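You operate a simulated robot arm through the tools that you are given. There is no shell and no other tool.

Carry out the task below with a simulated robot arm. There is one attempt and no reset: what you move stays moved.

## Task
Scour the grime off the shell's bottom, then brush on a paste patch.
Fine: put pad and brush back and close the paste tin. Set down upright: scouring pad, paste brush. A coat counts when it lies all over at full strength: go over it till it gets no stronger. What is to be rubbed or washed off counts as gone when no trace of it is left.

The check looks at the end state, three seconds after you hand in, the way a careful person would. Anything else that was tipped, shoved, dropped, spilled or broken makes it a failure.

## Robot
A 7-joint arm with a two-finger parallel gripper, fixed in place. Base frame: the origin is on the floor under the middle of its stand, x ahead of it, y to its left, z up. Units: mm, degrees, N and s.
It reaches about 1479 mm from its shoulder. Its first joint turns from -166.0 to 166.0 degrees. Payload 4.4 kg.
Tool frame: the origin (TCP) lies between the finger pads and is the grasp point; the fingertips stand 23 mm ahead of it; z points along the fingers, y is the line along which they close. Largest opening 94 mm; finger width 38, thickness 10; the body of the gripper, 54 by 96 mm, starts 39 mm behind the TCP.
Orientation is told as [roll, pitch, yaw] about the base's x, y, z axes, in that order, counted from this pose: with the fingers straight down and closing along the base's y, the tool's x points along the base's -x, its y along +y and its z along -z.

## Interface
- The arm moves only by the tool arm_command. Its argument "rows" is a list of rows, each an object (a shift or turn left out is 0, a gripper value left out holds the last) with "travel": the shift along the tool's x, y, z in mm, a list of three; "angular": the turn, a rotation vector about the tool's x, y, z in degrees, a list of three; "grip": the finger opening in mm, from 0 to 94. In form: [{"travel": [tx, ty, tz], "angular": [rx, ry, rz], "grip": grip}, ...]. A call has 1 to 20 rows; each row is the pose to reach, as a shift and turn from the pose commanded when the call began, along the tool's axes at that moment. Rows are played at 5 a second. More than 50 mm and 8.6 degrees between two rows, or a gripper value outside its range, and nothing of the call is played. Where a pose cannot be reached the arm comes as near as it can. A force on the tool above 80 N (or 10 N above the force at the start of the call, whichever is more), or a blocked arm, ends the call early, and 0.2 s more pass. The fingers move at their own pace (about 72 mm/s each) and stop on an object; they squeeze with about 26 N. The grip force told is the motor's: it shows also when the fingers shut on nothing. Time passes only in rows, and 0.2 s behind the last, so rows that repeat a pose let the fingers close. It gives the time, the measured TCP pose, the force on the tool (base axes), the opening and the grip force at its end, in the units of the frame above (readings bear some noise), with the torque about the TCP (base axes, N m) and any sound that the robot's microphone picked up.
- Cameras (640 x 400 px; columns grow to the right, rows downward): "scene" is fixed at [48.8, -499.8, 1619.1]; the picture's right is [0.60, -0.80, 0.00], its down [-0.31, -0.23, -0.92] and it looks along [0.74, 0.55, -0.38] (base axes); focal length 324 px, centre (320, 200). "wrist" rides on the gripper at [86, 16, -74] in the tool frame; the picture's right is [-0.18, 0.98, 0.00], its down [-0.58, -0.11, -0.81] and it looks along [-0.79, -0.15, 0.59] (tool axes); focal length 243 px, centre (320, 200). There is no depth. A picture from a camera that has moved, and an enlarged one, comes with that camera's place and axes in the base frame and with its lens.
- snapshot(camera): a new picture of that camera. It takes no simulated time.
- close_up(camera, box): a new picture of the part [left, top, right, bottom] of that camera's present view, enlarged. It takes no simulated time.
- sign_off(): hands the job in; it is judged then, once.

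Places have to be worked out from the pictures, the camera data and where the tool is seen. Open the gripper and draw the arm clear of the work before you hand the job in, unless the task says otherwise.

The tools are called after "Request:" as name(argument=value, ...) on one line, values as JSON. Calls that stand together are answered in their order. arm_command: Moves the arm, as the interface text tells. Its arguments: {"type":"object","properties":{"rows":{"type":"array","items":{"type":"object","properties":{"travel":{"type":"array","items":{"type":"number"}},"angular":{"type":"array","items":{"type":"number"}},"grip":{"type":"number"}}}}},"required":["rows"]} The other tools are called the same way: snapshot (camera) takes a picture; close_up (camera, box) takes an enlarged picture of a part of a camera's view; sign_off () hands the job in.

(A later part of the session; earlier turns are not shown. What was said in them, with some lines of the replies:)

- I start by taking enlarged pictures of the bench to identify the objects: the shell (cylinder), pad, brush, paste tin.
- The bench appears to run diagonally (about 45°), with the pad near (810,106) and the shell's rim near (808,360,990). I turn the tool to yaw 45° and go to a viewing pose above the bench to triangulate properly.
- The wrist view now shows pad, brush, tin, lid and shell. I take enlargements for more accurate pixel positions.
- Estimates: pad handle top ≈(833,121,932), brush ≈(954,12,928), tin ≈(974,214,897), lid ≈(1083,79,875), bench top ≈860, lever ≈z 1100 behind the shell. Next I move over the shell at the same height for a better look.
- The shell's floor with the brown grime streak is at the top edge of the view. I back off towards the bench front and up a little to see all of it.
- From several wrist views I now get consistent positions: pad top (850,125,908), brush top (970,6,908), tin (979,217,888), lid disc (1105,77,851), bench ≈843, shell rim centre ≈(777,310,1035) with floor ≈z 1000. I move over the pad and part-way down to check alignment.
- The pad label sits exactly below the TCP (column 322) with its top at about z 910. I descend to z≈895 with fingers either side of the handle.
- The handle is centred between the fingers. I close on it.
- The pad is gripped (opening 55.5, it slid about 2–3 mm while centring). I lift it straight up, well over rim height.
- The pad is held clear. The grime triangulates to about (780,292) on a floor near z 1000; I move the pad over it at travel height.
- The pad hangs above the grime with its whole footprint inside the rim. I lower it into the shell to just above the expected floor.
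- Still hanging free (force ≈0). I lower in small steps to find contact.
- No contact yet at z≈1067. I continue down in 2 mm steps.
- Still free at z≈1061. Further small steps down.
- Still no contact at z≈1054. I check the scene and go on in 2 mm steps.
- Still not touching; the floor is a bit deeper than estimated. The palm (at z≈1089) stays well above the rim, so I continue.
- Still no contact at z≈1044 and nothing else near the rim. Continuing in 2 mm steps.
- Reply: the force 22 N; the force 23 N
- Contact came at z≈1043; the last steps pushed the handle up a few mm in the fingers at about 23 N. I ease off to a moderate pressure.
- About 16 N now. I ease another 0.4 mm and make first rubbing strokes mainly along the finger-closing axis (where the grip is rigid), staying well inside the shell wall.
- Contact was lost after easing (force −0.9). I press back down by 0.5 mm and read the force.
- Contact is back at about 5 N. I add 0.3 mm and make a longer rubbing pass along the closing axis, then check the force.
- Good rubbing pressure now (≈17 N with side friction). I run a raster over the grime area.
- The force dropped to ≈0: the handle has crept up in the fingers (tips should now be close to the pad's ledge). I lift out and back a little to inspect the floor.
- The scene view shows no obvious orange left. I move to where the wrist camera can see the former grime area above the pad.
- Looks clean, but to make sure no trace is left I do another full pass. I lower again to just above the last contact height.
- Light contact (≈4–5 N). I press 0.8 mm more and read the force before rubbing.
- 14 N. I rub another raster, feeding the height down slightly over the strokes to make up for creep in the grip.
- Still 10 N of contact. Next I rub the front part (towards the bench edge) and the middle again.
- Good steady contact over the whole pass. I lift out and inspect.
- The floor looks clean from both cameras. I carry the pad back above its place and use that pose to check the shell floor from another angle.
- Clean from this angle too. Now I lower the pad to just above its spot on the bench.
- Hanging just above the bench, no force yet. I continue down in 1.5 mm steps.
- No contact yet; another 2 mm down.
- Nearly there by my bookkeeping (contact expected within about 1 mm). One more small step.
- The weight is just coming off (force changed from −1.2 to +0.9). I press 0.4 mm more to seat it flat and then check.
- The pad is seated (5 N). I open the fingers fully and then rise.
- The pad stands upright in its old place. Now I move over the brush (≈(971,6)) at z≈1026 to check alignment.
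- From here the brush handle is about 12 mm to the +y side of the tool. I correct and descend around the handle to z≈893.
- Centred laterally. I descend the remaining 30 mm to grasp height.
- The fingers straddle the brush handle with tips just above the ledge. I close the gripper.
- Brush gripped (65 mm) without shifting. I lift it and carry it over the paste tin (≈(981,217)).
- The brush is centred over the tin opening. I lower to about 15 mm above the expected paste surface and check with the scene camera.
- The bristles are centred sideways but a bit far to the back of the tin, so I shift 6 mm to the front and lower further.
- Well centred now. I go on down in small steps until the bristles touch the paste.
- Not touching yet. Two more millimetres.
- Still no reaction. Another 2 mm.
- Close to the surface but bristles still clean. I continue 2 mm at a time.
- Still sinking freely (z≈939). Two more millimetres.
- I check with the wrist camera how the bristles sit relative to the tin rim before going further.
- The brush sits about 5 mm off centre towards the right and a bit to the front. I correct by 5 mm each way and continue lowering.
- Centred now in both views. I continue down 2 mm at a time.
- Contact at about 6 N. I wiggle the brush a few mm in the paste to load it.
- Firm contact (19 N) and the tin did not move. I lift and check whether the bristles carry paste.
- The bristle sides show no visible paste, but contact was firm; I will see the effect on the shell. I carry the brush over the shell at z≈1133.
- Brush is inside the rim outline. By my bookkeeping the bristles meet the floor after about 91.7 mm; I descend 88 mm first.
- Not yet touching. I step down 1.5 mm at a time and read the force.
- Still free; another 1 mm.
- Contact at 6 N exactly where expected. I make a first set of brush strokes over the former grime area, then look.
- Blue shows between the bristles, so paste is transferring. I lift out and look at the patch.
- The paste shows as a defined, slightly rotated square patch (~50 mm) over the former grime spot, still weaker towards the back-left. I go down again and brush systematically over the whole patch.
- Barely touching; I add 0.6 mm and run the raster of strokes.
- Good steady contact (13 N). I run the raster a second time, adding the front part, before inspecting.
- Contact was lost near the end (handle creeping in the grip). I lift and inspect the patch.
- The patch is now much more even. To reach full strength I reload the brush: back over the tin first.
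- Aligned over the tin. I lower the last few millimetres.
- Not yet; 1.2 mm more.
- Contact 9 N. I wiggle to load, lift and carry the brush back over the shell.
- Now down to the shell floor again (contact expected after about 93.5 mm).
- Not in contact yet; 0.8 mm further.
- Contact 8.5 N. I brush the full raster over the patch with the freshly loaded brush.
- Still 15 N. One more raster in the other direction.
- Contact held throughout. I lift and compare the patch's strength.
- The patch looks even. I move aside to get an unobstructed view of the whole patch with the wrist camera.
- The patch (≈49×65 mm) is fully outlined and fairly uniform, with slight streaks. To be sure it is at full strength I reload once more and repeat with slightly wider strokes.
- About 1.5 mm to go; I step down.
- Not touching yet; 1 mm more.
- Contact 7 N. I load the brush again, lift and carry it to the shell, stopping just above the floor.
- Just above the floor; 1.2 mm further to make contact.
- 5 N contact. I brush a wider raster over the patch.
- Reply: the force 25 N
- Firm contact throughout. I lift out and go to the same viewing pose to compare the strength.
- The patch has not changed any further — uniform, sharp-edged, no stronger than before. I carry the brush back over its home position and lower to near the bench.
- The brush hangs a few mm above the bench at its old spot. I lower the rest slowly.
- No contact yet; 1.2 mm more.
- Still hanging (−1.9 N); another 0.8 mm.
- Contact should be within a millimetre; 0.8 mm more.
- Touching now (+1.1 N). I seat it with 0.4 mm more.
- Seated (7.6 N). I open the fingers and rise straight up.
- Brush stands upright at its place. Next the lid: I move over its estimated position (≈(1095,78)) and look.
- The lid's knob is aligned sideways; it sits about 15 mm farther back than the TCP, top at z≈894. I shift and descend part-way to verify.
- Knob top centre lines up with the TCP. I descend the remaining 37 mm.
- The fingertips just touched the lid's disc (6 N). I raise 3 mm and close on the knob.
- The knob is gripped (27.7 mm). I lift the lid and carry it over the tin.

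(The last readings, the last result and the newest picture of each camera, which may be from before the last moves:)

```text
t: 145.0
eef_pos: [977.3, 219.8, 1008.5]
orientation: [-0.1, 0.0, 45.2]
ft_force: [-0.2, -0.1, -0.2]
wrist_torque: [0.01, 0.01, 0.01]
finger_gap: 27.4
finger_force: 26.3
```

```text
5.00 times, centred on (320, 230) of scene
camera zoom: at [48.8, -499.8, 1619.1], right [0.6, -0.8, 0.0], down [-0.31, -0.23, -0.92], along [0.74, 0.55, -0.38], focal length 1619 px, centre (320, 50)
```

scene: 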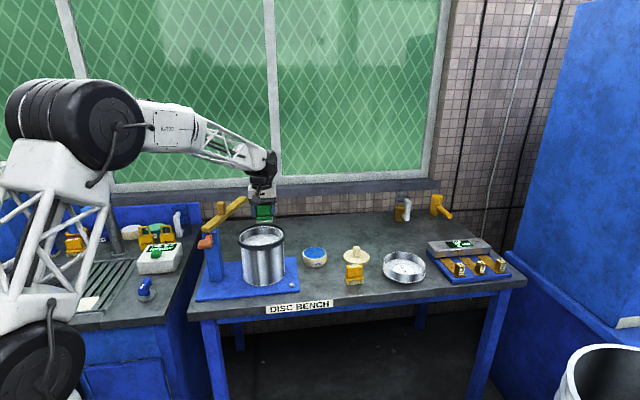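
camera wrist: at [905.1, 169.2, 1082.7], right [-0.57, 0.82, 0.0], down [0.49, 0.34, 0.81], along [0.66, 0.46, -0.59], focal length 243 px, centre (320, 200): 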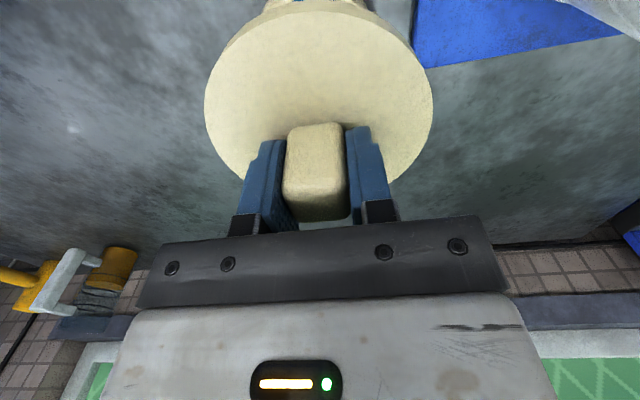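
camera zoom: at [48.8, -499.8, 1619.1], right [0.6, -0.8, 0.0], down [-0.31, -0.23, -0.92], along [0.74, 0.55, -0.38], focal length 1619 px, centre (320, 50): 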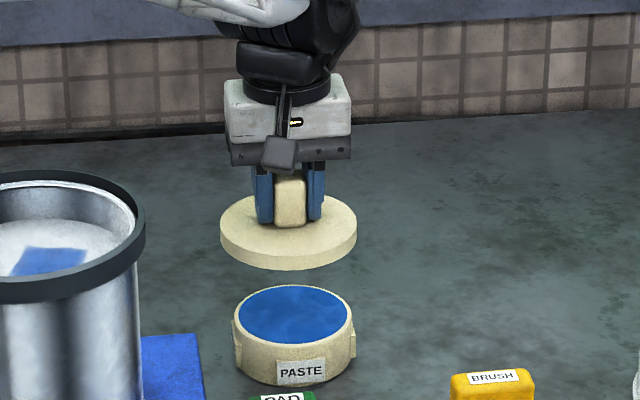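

The lid is over the tin; I take close-ups to measure how well lid and tin are centred on each other.

Request:
close_up(camera="scene", box=[295, 222, 350, 270])

Request:
close_up(camera="wrist", box=[180, 0, 460, 175])

```text
8.33 times, centred on (322, 246) of scene
camera zoom: at [48.8, -499.8, 1619.1], right [0.6, -0.8, 0.0], down [-0.31, -0.23, -0.92], along [0.74, 0.55, -0.38], focal length 2699 px, centre (299, -183)
```

zoom: 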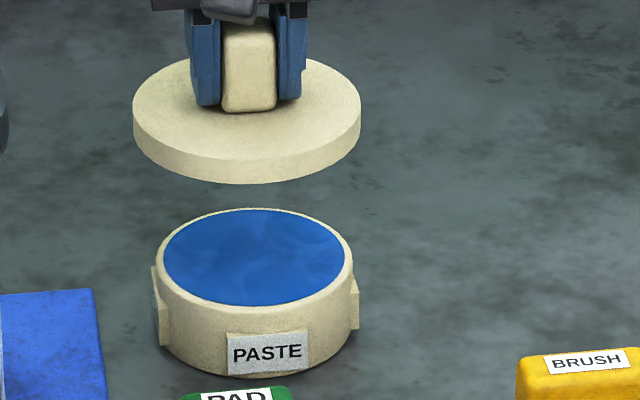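

```text
2.29 times, centred on (320, 88) of wrist
camera zoom: at [905.1, 169.2, 1082.7], right [-0.57, 0.82, 0.0], down [0.49, 0.34, 0.81], along [0.66, 0.46, -0.59], focal length 555 px, centre (320, 457)
```

zoom: 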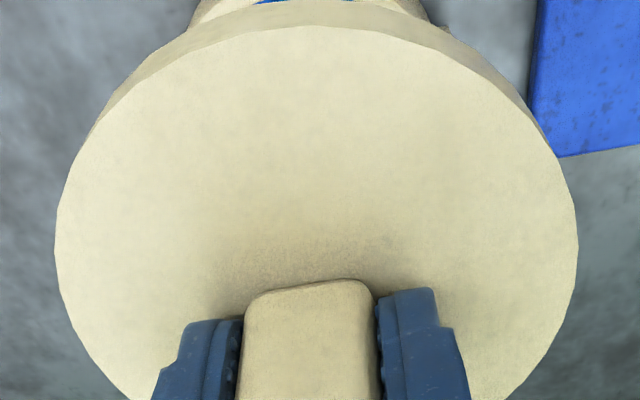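

Comparing lid and tin in the scene view (lid top ≈93 mm above the paste), the tin's centre is about 3 mm to the right and 11–14 mm farther back than the lid. I shift by that and lower to about 20 mm above the rim to re-measure.

Request:
arm_command(rows=[{"travel": [-12, -3.4, 0]}, {"travel": [-12, -3.4, 30]}, {"travel": [-12, -3.4, 50]}, {"travel": [-12, -3.4, 56]}, {"travel": [-12, -3.4, 56]}])

Request:
close_up(camera="scene", box=[295, 222, 350, 270])

Request:
close_up(camera="wrist", box=[180, 0, 460, 175])

```text
t: 146.2
eef_pos: [988.0, 224.7, 952.3]
orientation: [0.0, 0.1, 45.2]
ft_force: [-0.5, -0.1, -0.9]
wrist_torque: [-0.02, 0.01, 0.0]
finger_gap: 27.6
finger_force: 26.1
```

```text
8.33 times, centred on (322, 246) of scene
camera zoom: at [48.8, -499.8, 1619.1], right [0.6, -0.8, 0.0], down [-0.31, -0.23, -0.92], along [0.74, 0.55, -0.38], focal length 2699 px, centre (299, -183)
```

zoom: 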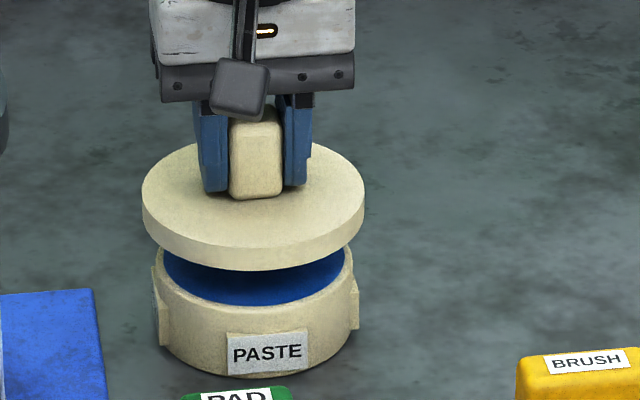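

```text
2.29 times, centred on (320, 88) of wrist
camera zoom: at [916.9, 174.6, 1026.9], right [-0.57, 0.82, 0.0], down [0.49, 0.34, 0.81], along [0.66, 0.46, -0.59], focal length 555 px, centre (320, 457)
```

zoom: 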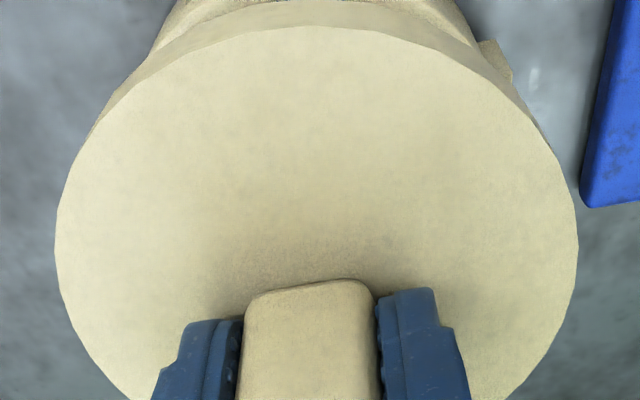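

Sideways it is now centred within 1 mm. I zoom in more to judge the front–back alignment.

Request:
close_up(camera="scene", box=[300, 232, 334, 262])

```text
13.33 times, centred on (317, 247) of scene
camera zoom: at [48.8, -499.8, 1619.1], right [0.6, -0.8, 0.0], down [-0.31, -0.23, -0.92], along [0.74, 0.55, -0.38], focal length 4318 px, centre (360, -427)
```

zoom: 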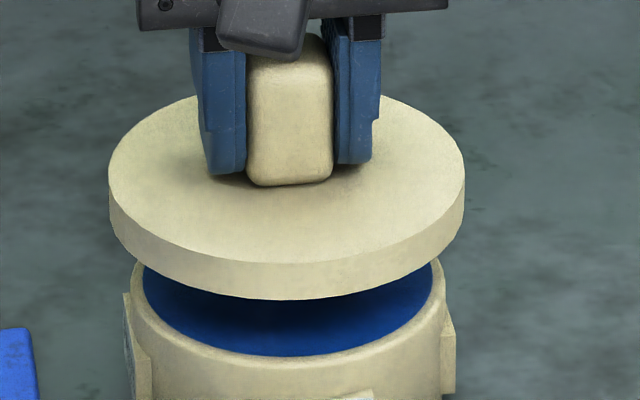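

Lid and tin centres now agree within about 1–2 mm. I lower the lid to just above the rim.

Request:
arm_command(rows=[{"travel": [0, 0, 8]}, {"travel": [0, 0, 14]}, {"travel": [0, 0, 17]}, {"travel": [0, 0, 17]}])

Request:
close_up(camera="scene", box=[300, 232, 334, 262])

```text
t: 147.2
eef_pos: [988.6, 224.9, 935.0]
orientation: [0.0, 0.0, 45.2]
ft_force: [1.0, 0.3, 0.1]
wrist_torque: [0.0, -0.05, 0.0]
finger_gap: 27.5
finger_force: 25.8
```

```text
13.33 times, centred on (317, 247) of scene
camera zoom: at [48.8, -499.8, 1619.1], right [0.6, -0.8, 0.0], down [-0.31, -0.23, -0.92], along [0.74, 0.55, -0.38], focal length 4318 px, centre (360, -427)
```

zoom: 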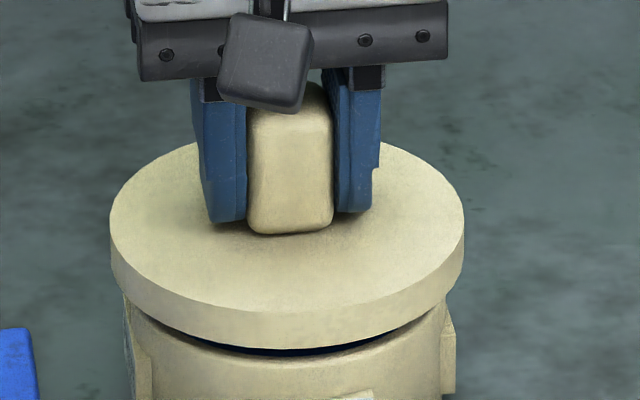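

Nearly on the rim with a thin gap left. I lower in small steps and watch the force.

Request:
arm_command(rows=[{"travel": [0, 0, 1.5]}, {"travel": [0, 0, 2.5]}, {"travel": [0, 0, 2.5]}])

```text
t: 148.0
eef_pos: [988.0, 225.5, 932.5]
orientation: [0.0, -0.1, 45.1]
ft_force: [-0.6, -0.5, -0.8]
wrist_torque: [-0.01, -0.01, 0.03]
finger_gap: 27.8
finger_force: 25.4
```

No contact yet; another 1.5 mm.

Request:
arm_command(rows=[{"travel": [0, 0, 0.8]}, {"travel": [0, 0, 1.5]}, {"travel": [0, 0, 1.5]}])

Request:
close_up(camera="scene", box=[300, 232, 334, 262])

```text
t: 148.8
eef_pos: [988.7, 225.0, 930.5]
orientation: [-0.1, 0.1, 45.1]
ft_force: [0.1, 0.4, -0.2]
wrist_torque: [0.0, -0.01, 0.02]
finger_gap: 27.5
finger_force: 25.6
```

```text
13.33 times, centred on (317, 247) of scene
camera zoom: at [48.8, -499.8, 1619.1], right [0.6, -0.8, 0.0], down [-0.31, -0.23, -0.92], along [0.74, 0.55, -0.38], focal length 4318 px, centre (360, -427)
```

zoom: 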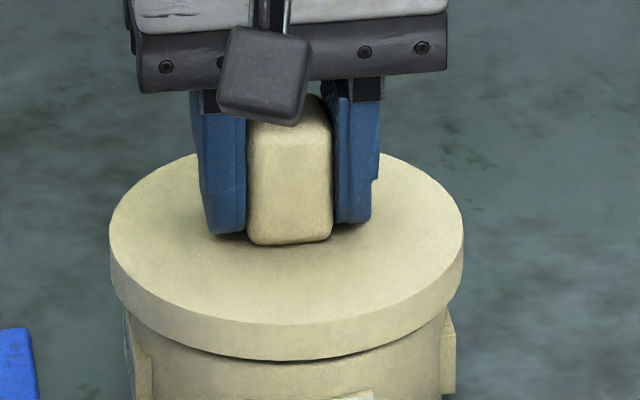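

The lid nearly touches. I continue with sub-millimetre steps.

Request:
arm_command(rows=[{"travel": [0, 0, 0.5]}, {"travel": [0, 0, 1]}, {"travel": [0, 0, 1]}])

```text
t: 149.6
eef_pos: [988.2, 224.3, 929.6]
orientation: [0.0, 0.0, 45.3]
ft_force: [0.1, 0.2, -0.4]
wrist_torque: [-0.01, -0.02, 0.0]
finger_gap: 27.7
finger_force: 26.1
```

Still free; 1 mm more.

Request:
arm_command(rows=[{"travel": [0, 0, 0.5]}, {"travel": [0, 0, 1]}, {"travel": [0, 0, 1]}])

Request:
close_up(camera="scene", box=[300, 232, 334, 262])

```text
t: 150.4
eef_pos: [986.6, 224.9, 929.1]
orientation: [-0.1, 0.0, 45.3]
ft_force: [0.8, 0.4, 0.1]
wrist_torque: [-0.05, -0.02, 0.02]
finger_gap: 27.7
finger_force: 26.2
```

```text
13.33 times, centred on (317, 247) of scene
camera zoom: at [48.8, -499.8, 1619.1], right [0.6, -0.8, 0.0], down [-0.31, -0.23, -0.92], along [0.74, 0.55, -0.38], focal length 4318 px, centre (360, -427)
```

zoom: 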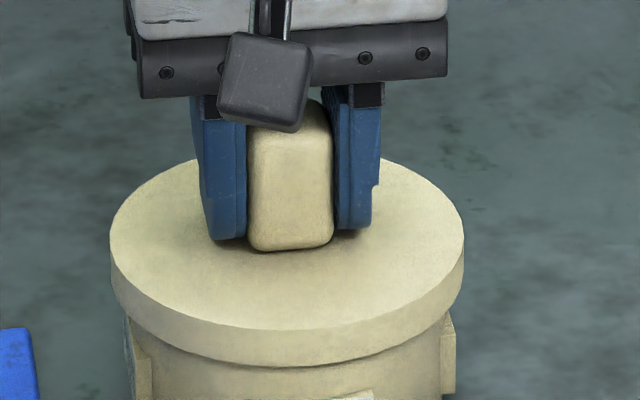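

About at the paste level by calculation; contact should be imminent. 0.6 mm more.

Request:
arm_command(rows=[{"travel": [0, 0, 0.6]}, {"travel": [0, 0, 0.6]}])

```text
t: 151.0
eef_pos: [988.1, 225.4, 928.1]
orientation: [0.0, 0.0, 45.2]
ft_force: [-0.7, 0.1, -0.7]
wrist_torque: [0.01, 0.0, 0.01]
finger_gap: 27.6
finger_force: 25.7
```

Free still; another 0.8 mm.

Request:
arm_command(rows=[{"travel": [0, 0, 0.8]}, {"travel": [0, 0, 0.8]}])

```text
t: 151.6
eef_pos: [987.6, 224.9, 926.4]
orientation: [-0.1, 0.0, 45.1]
ft_force: [-2.2, 0.1, 2.6]
wrist_torque: [-0.13, 0.16, 0.0]
finger_gap: 27.6
finger_force: 25.6
```

Contact (2.6 N). I press 0.4 mm more to seat it and look.

Request:
arm_command(rows=[{"travel": [0, 0, 0.4]}, {"travel": [0, 0, 0.4]}])

Request:
close_up(camera="scene", box=[300, 232, 334, 262])

```text
t: 152.2
eef_pos: [988.6, 225.9, 928.1]
orientation: [0.1, 0.0, 45.2]
ft_force: [-1.6, -0.8, 10.5]
wrist_torque: [-0.49, 0.51, -0.02]
finger_gap: 27.9
finger_force: 25.9
```

```text
13.33 times, centred on (317, 247) of scene
camera zoom: at [48.8, -499.8, 1619.1], right [0.6, -0.8, 0.0], down [-0.31, -0.23, -0.92], along [0.74, 0.55, -0.38], focal length 4318 px, centre (360, -427)
```

zoom: 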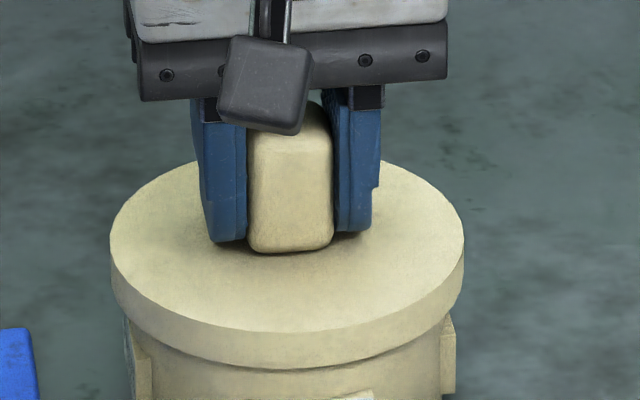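

The lid touches the tin first at its front edge (slight tilt), visually centred on the tin. I ease the pressure and release so it can settle flat.

Request:
arm_command(rows=[{"travel": [0, 0, -0.4]}, {"travel": [0, 0, -0.4]}, {"travel": [0, 0, -0.4], "grip": 35}, {"travel": [0, 0, -0.4], "grip": 50}, {"travel": [0, 0, -0.4], "grip": 60}, {"travel": [0, 0, -0.4], "grip": 60}])

Request:
close_up(camera="scene", box=[300, 232, 334, 262])

Request:
snapshot(camera="wrist")

```text
t: 153.6
eef_pos: [987.8, 224.2, 928.4]
orientation: [0.0, 0.1, 45.1]
ft_force: [1.0, -0.7, -0.1]
wrist_torque: [-0.02, -0.02, -0.02]
finger_gap: 59.9
finger_force: 0.1
```

```text
13.33 times, centred on (317, 247) of scene
camera zoom: at [48.8, -499.8, 1619.1], right [0.6, -0.8, 0.0], down [-0.31, -0.23, -0.92], along [0.74, 0.55, -0.38], focal length 4318 px, centre (360, -427)
```

zoom: 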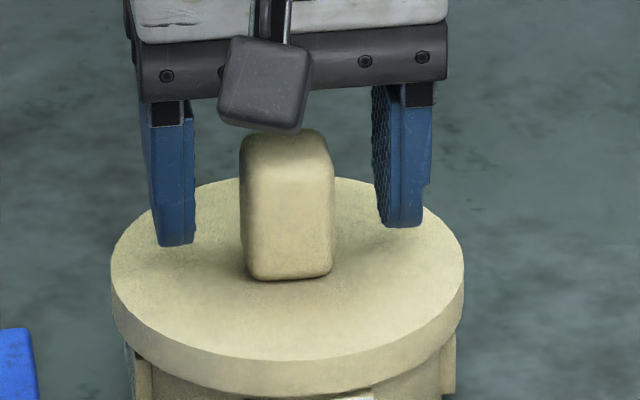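

```text
taken
camera wrist: at [916.6, 174.5, 1002.5], right [-0.57, 0.82, 0.0], down [0.49, 0.34, 0.81], along [0.66, 0.46, -0.59], focal length 243 px, centre (320, 200)
```

wrist: 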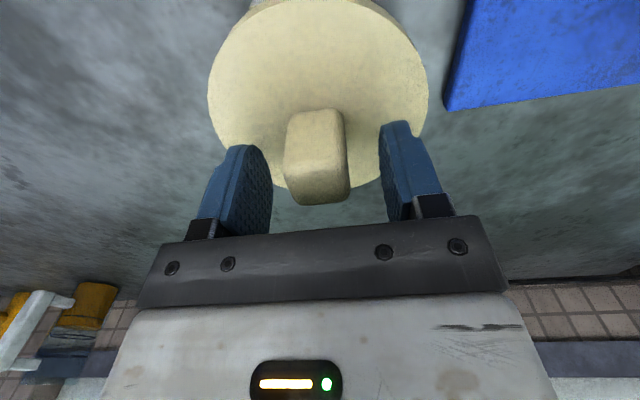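

On release the lid dropped about 10 mm over the tin like a cap and looks level. I rise straight up and inspect.

Request:
arm_command(rows=[{"travel": [0, 0, 0], "grip": 80}, {"travel": [0, 0, -20], "grip": 94}, {"travel": [0, 0, -60], "grip": 94}, {"travel": [0, 0, -100], "grip": 94}, {"travel": [0, 0, -100], "grip": 94}])

Request:
close_up(camera="scene", box=[300, 232, 334, 262])

Request:
snapshot(camera="wrist")

Request:
close_up(camera="wrist", box=[200, 0, 440, 150])

```text
t: 154.8
eef_pos: [989.5, 225.2, 1029.5]
orientation: [0.0, 0.0, 45.2]
ft_force: [0.0, 0.2, -0.5]
wrist_torque: [-0.01, -0.02, 0.01]
finger_gap: 94.1
finger_force: 0.0
```

```text
13.33 times, centred on (317, 247) of scene
camera zoom: at [48.8, -499.8, 1619.1], right [0.6, -0.8, 0.0], down [-0.31, -0.23, -0.92], along [0.74, 0.55, -0.38], focal length 4318 px, centre (360, -427)
```

zoom: 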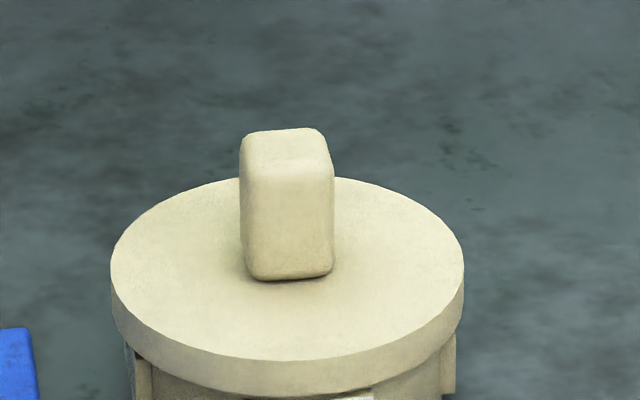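

```text
taken
camera wrist: at [917.5, 174.0, 1102.5], right [-0.57, 0.82, 0.0], down [0.49, 0.34, 0.81], along [0.66, 0.46, -0.59], focal length 243 px, centre (320, 200)
```

wrist: 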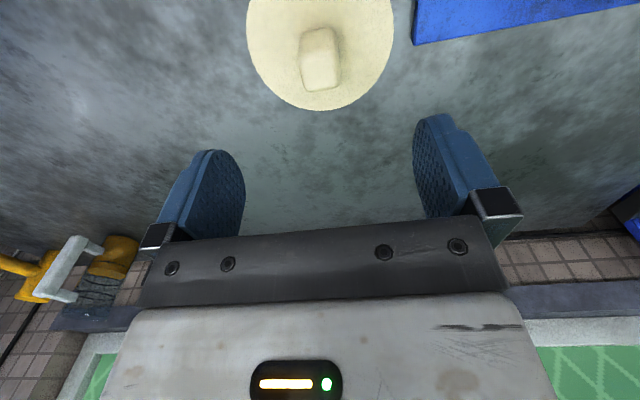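

```text
2.67 times, centred on (320, 75) of wrist
camera zoom: at [917.5, 174.0, 1102.5], right [-0.57, 0.82, 0.0], down [0.49, 0.34, 0.81], along [0.66, 0.46, -0.59], focal length 647 px, centre (320, 533)
```

zoom: 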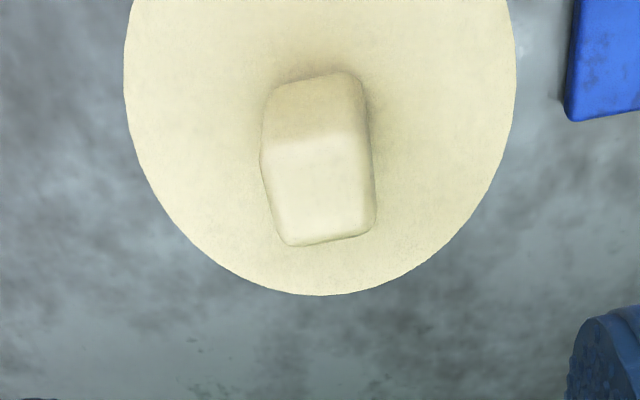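

The lid is on. I back off towards the front and up to check the whole bench and the lid's seating.

Request:
arm_command(rows=[{"travel": [35, 30, -25]}, {"travel": [70, 60, -50]}, {"travel": [105, 90, -75]}, {"travel": [135, 105, -100]}, {"travel": [135, 105, -100]}])

Request:
snapshot(camera="wrist")

Request:
close_up(camera="scene", box=[220, 210, 400, 310])

Request:
close_up(camera="wrist", box=[60, 0, 300, 150])

```text
refused: row 1 steps farther than a row can; nothing moved
```

```text
taken
camera wrist: at [917.5, 174.0, 1102.5], right [-0.57, 0.82, 0.0], down [0.49, 0.34, 0.81], along [0.66, 0.46, -0.59], focal length 243 px, centre (320, 200)
```

wrist: 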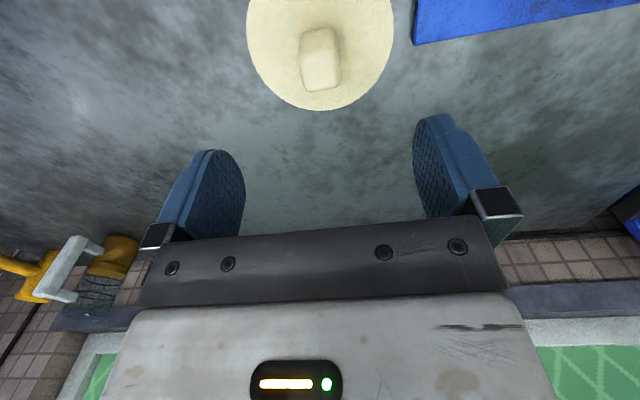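

```text
3.56 times, centred on (310, 260) of scene
camera zoom: at [48.8, -499.8, 1619.1], right [0.6, -0.8, 0.0], down [-0.31, -0.23, -0.92], along [0.74, 0.55, -0.38], focal length 1152 px, centre (356, -13)
```

zoom: 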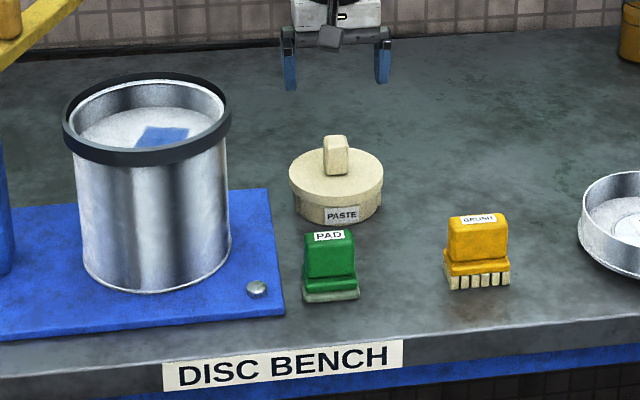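

```text
2.67 times, centred on (180, 75) of wrist
camera zoom: at [917.5, 174.0, 1102.5], right [-0.57, 0.82, 0.0], down [0.49, 0.34, 0.81], along [0.66, 0.46, -0.59], focal length 647 px, centre (693, 533)
```

zoom: 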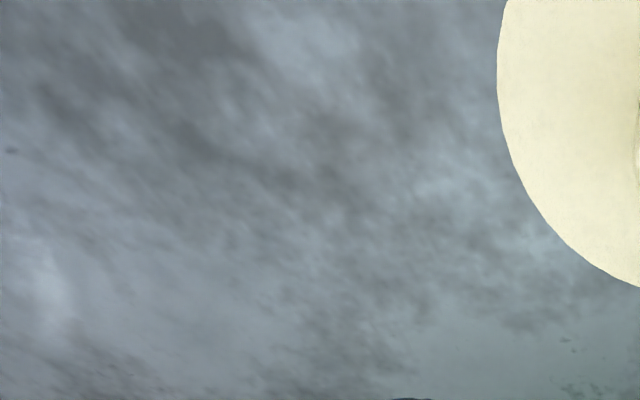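

The move was refused for step size; the scene close-up shows pad, brush and capped tin in their places. I go up first and then over to the earlier viewing pose near the shell in smaller steps.

Request:
arm_command(rows=[{"travel": [0, 0, -47]}, {"travel": [0, 0, -94]}, {"travel": [0, 0, -140]}, {"travel": [26, 34, -140]}, {"travel": [52, 68, -140]}, {"travel": [78, 101, -140]}, {"travel": [104, 135, -140]}, {"travel": [131, 168, -140]}, {"travel": [157, 202, -140]}, {"travel": [157, 202, -140]}])

Request:
snapshot(camera="wrist")

Request:
close_up(camera="wrist", box=[240, 20, 440, 150])

Request:
close_up(camera="wrist", box=[0, 0, 260, 160])

```text
t: 157.0
eef_pos: [735.2, 256.3, 1166.4]
orientation: [0.0, 0.0, 45.2]
ft_force: [-0.9, 0.3, 0.3]
wrist_torque: [-0.02, -0.04, 0.01]
finger_gap: 93.9
finger_force: 0.1
```

```text
taken
camera wrist: at [662.6, 205.9, 1241.9], right [-0.57, 0.82, 0.0], down [0.49, 0.34, 0.81], along [0.66, 0.46, -0.59], focal length 243 px, centre (320, 200)
```

wrist: 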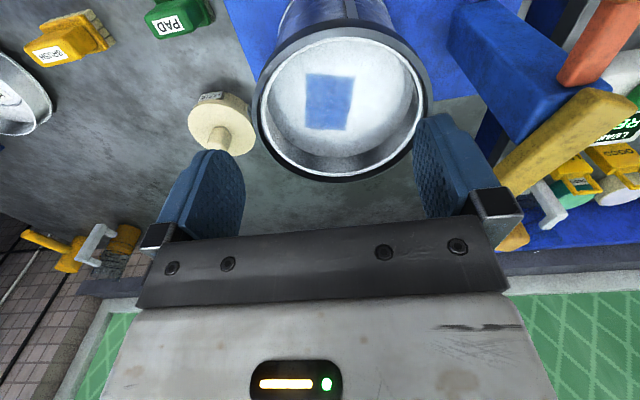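

```text
3.08 times, centred on (340, 85) of wrist
camera zoom: at [662.6, 205.9, 1241.9], right [-0.57, 0.82, 0.0], down [0.49, 0.34, 0.81], along [0.66, 0.46, -0.59], focal length 746 px, centre (258, 554)
```

zoom: 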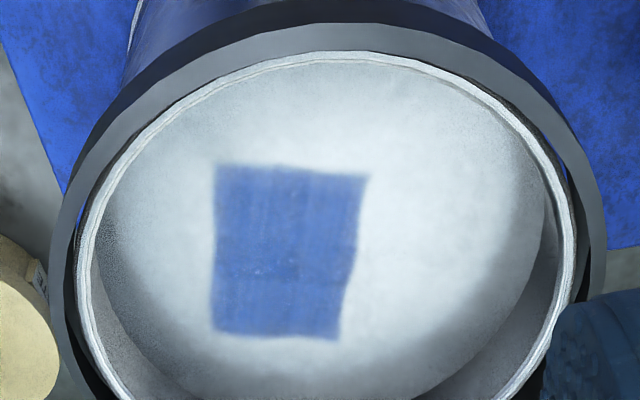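

```text
2.46 times, centred on (130, 80) of wrist
camera zoom: at [662.6, 205.9, 1241.9], right [-0.57, 0.82, 0.0], down [0.49, 0.34, 0.81], along [0.66, 0.46, -0.59], focal length 597 px, centre (788, 495)
```

zoom: 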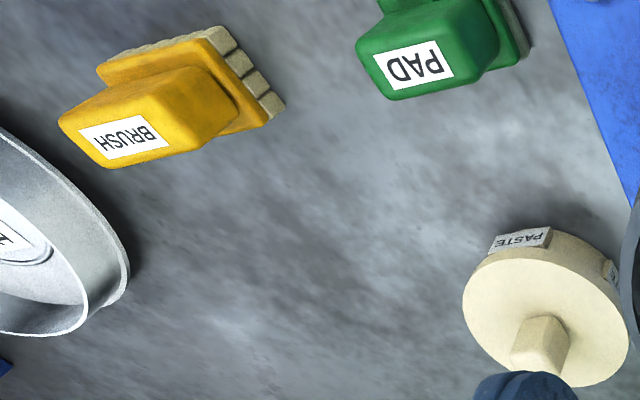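

The patch is a clean blue rectangle with no grime left, and the lid sits level on the tin. I enlarge the patch further to judge evenness of strength.

Request:
close_up(camera="wrist", box=[295, 65, 367, 135])

Request:
close_up(camera="scene", box=[250, 230, 282, 250])

```text
5.71 times, centred on (331, 100) of wrist
camera zoom: at [662.6, 205.9, 1241.9], right [-0.57, 0.82, 0.0], down [0.49, 0.34, 0.81], along [0.66, 0.46, -0.59], focal length 1386 px, centre (257, 771)
```

zoom: 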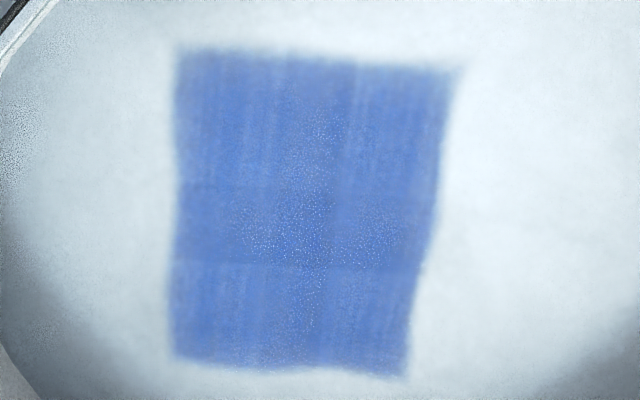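

```text
16.00 times, centred on (266, 240) of scene
camera zoom: at [48.8, -499.8, 1619.1], right [0.6, -0.8, 0.0], down [-0.31, -0.23, -0.92], along [0.74, 0.55, -0.38], focal length 5182 px, centre (1184, -440)
```

zoom: 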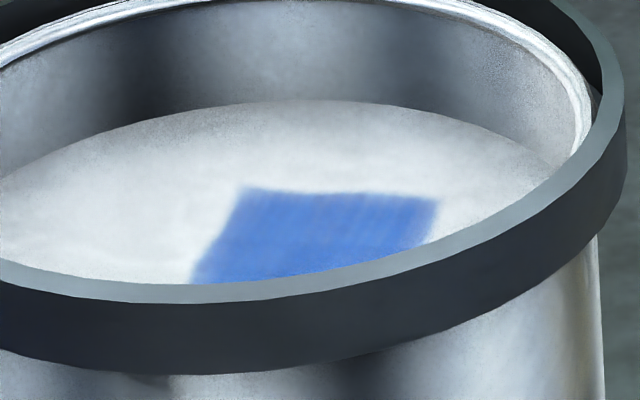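

The whole rectangle is covered evenly to its edges and did not change between the last two loaded passes, so the coat is at full strength. I draw the arm up and clear of the bench.

Request:
arm_command(rows=[{"travel": [0, 0, -45]}, {"travel": [0, 0, -90]}, {"travel": [0, 0, -134]}, {"travel": [43, -16, -134]}, {"travel": [86, -32, -134]}, {"travel": [128, -47, -134]}, {"travel": [171, -63, -134]}, {"travel": [213, -78, -134]}, {"travel": [213, -78, -134]}])

Request:
snapshot(camera="scene")

Request:
close_up(camera="scene", box=[190, 190, 400, 310])

Request:
close_up(camera="scene", box=[290, 235, 340, 295])

Request:
snapshot(camera="wrist")

```text
t: 159.0
eef_pos: [639.2, 48.9, 1302.0]
orientation: [0.0, 0.0, 45.2]
ft_force: [0.3, -0.1, -0.2]
wrist_torque: [-0.04, 0.0, 0.01]
finger_gap: 93.8
finger_force: 0.1
```

```text
taken
```

scene: 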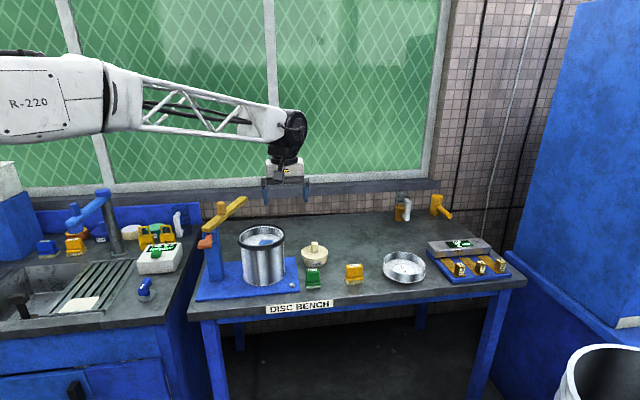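

```text
3.05 times, centred on (295, 250) of scene
camera zoom: at [48.8, -499.8, 1619.1], right [0.6, -0.8, 0.0], down [-0.31, -0.23, -0.92], along [0.74, 0.55, -0.38], focal length 987 px, centre (396, 48)
```

zoom: 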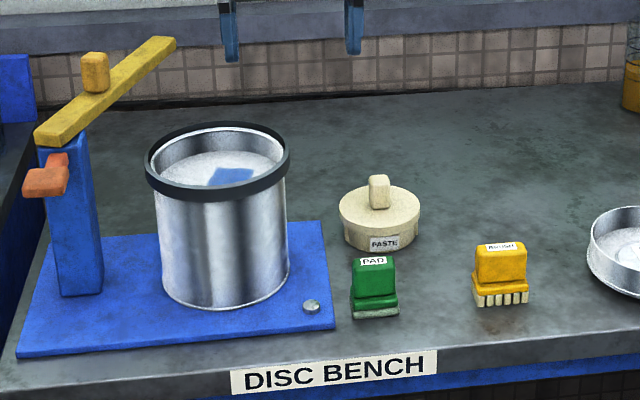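

```text
6.67 times, centred on (315, 265) of scene
camera zoom: at [48.8, -499.8, 1619.1], right [0.6, -0.8, 0.0], down [-0.31, -0.23, -0.92], along [0.74, 0.55, -0.38], focal length 2159 px, centre (353, -233)
```

zoom: 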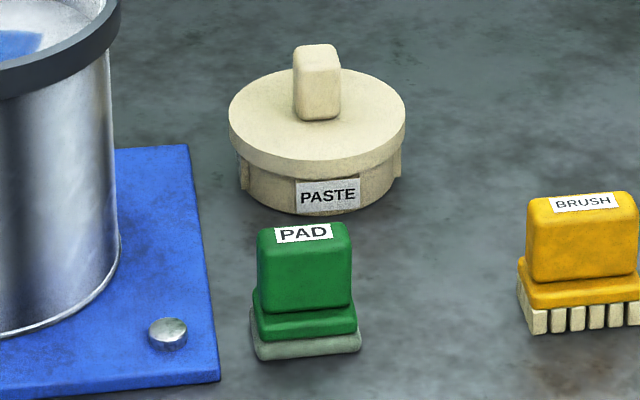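

```text
taken
camera wrist: at [568.2, -0.2, 1376.3], right [-0.57, 0.82, 0.0], down [0.49, 0.34, 0.81], along [0.66, 0.46, -0.59], focal length 243 px, centre (320, 200)
```

wrist: 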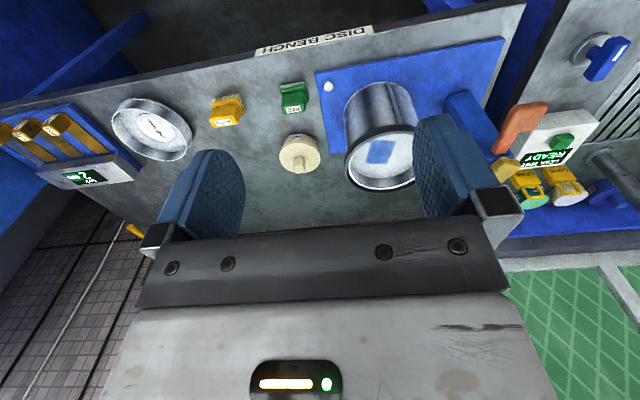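

Everything stands as intended: shell clean with an even patch, pad and brush upright in their places, tin capped, gripper open and the arm clear. I hand the job in.

Request:
sign_off()

```text
The job is handed in.
```

I scoured the shell's bottom clean, brushed on the paste patch and handed the job in. I haven't seen the check's verdict.

- **Grime:** I scoured the area in several passes. No trace showed afterwards from either camera.
- **Paste patch:** It covers its whole rectangle, about 49 by 65 mm, evenly to the edges. I loaded the brush three times. The last loaded pass made no visible change, so I judged the coat to be at full strength by eye.
- **Pad and brush:** Both stand upright at their places, within a few millimetres of where they started.
- **Paste tin:** The lid dropped about 10 mm over the rim when I let go, and it looks level and centred.

Nothing else on the bench looked moved or spilled in the last pictures. The gripper is open and the arm is clear of the work.
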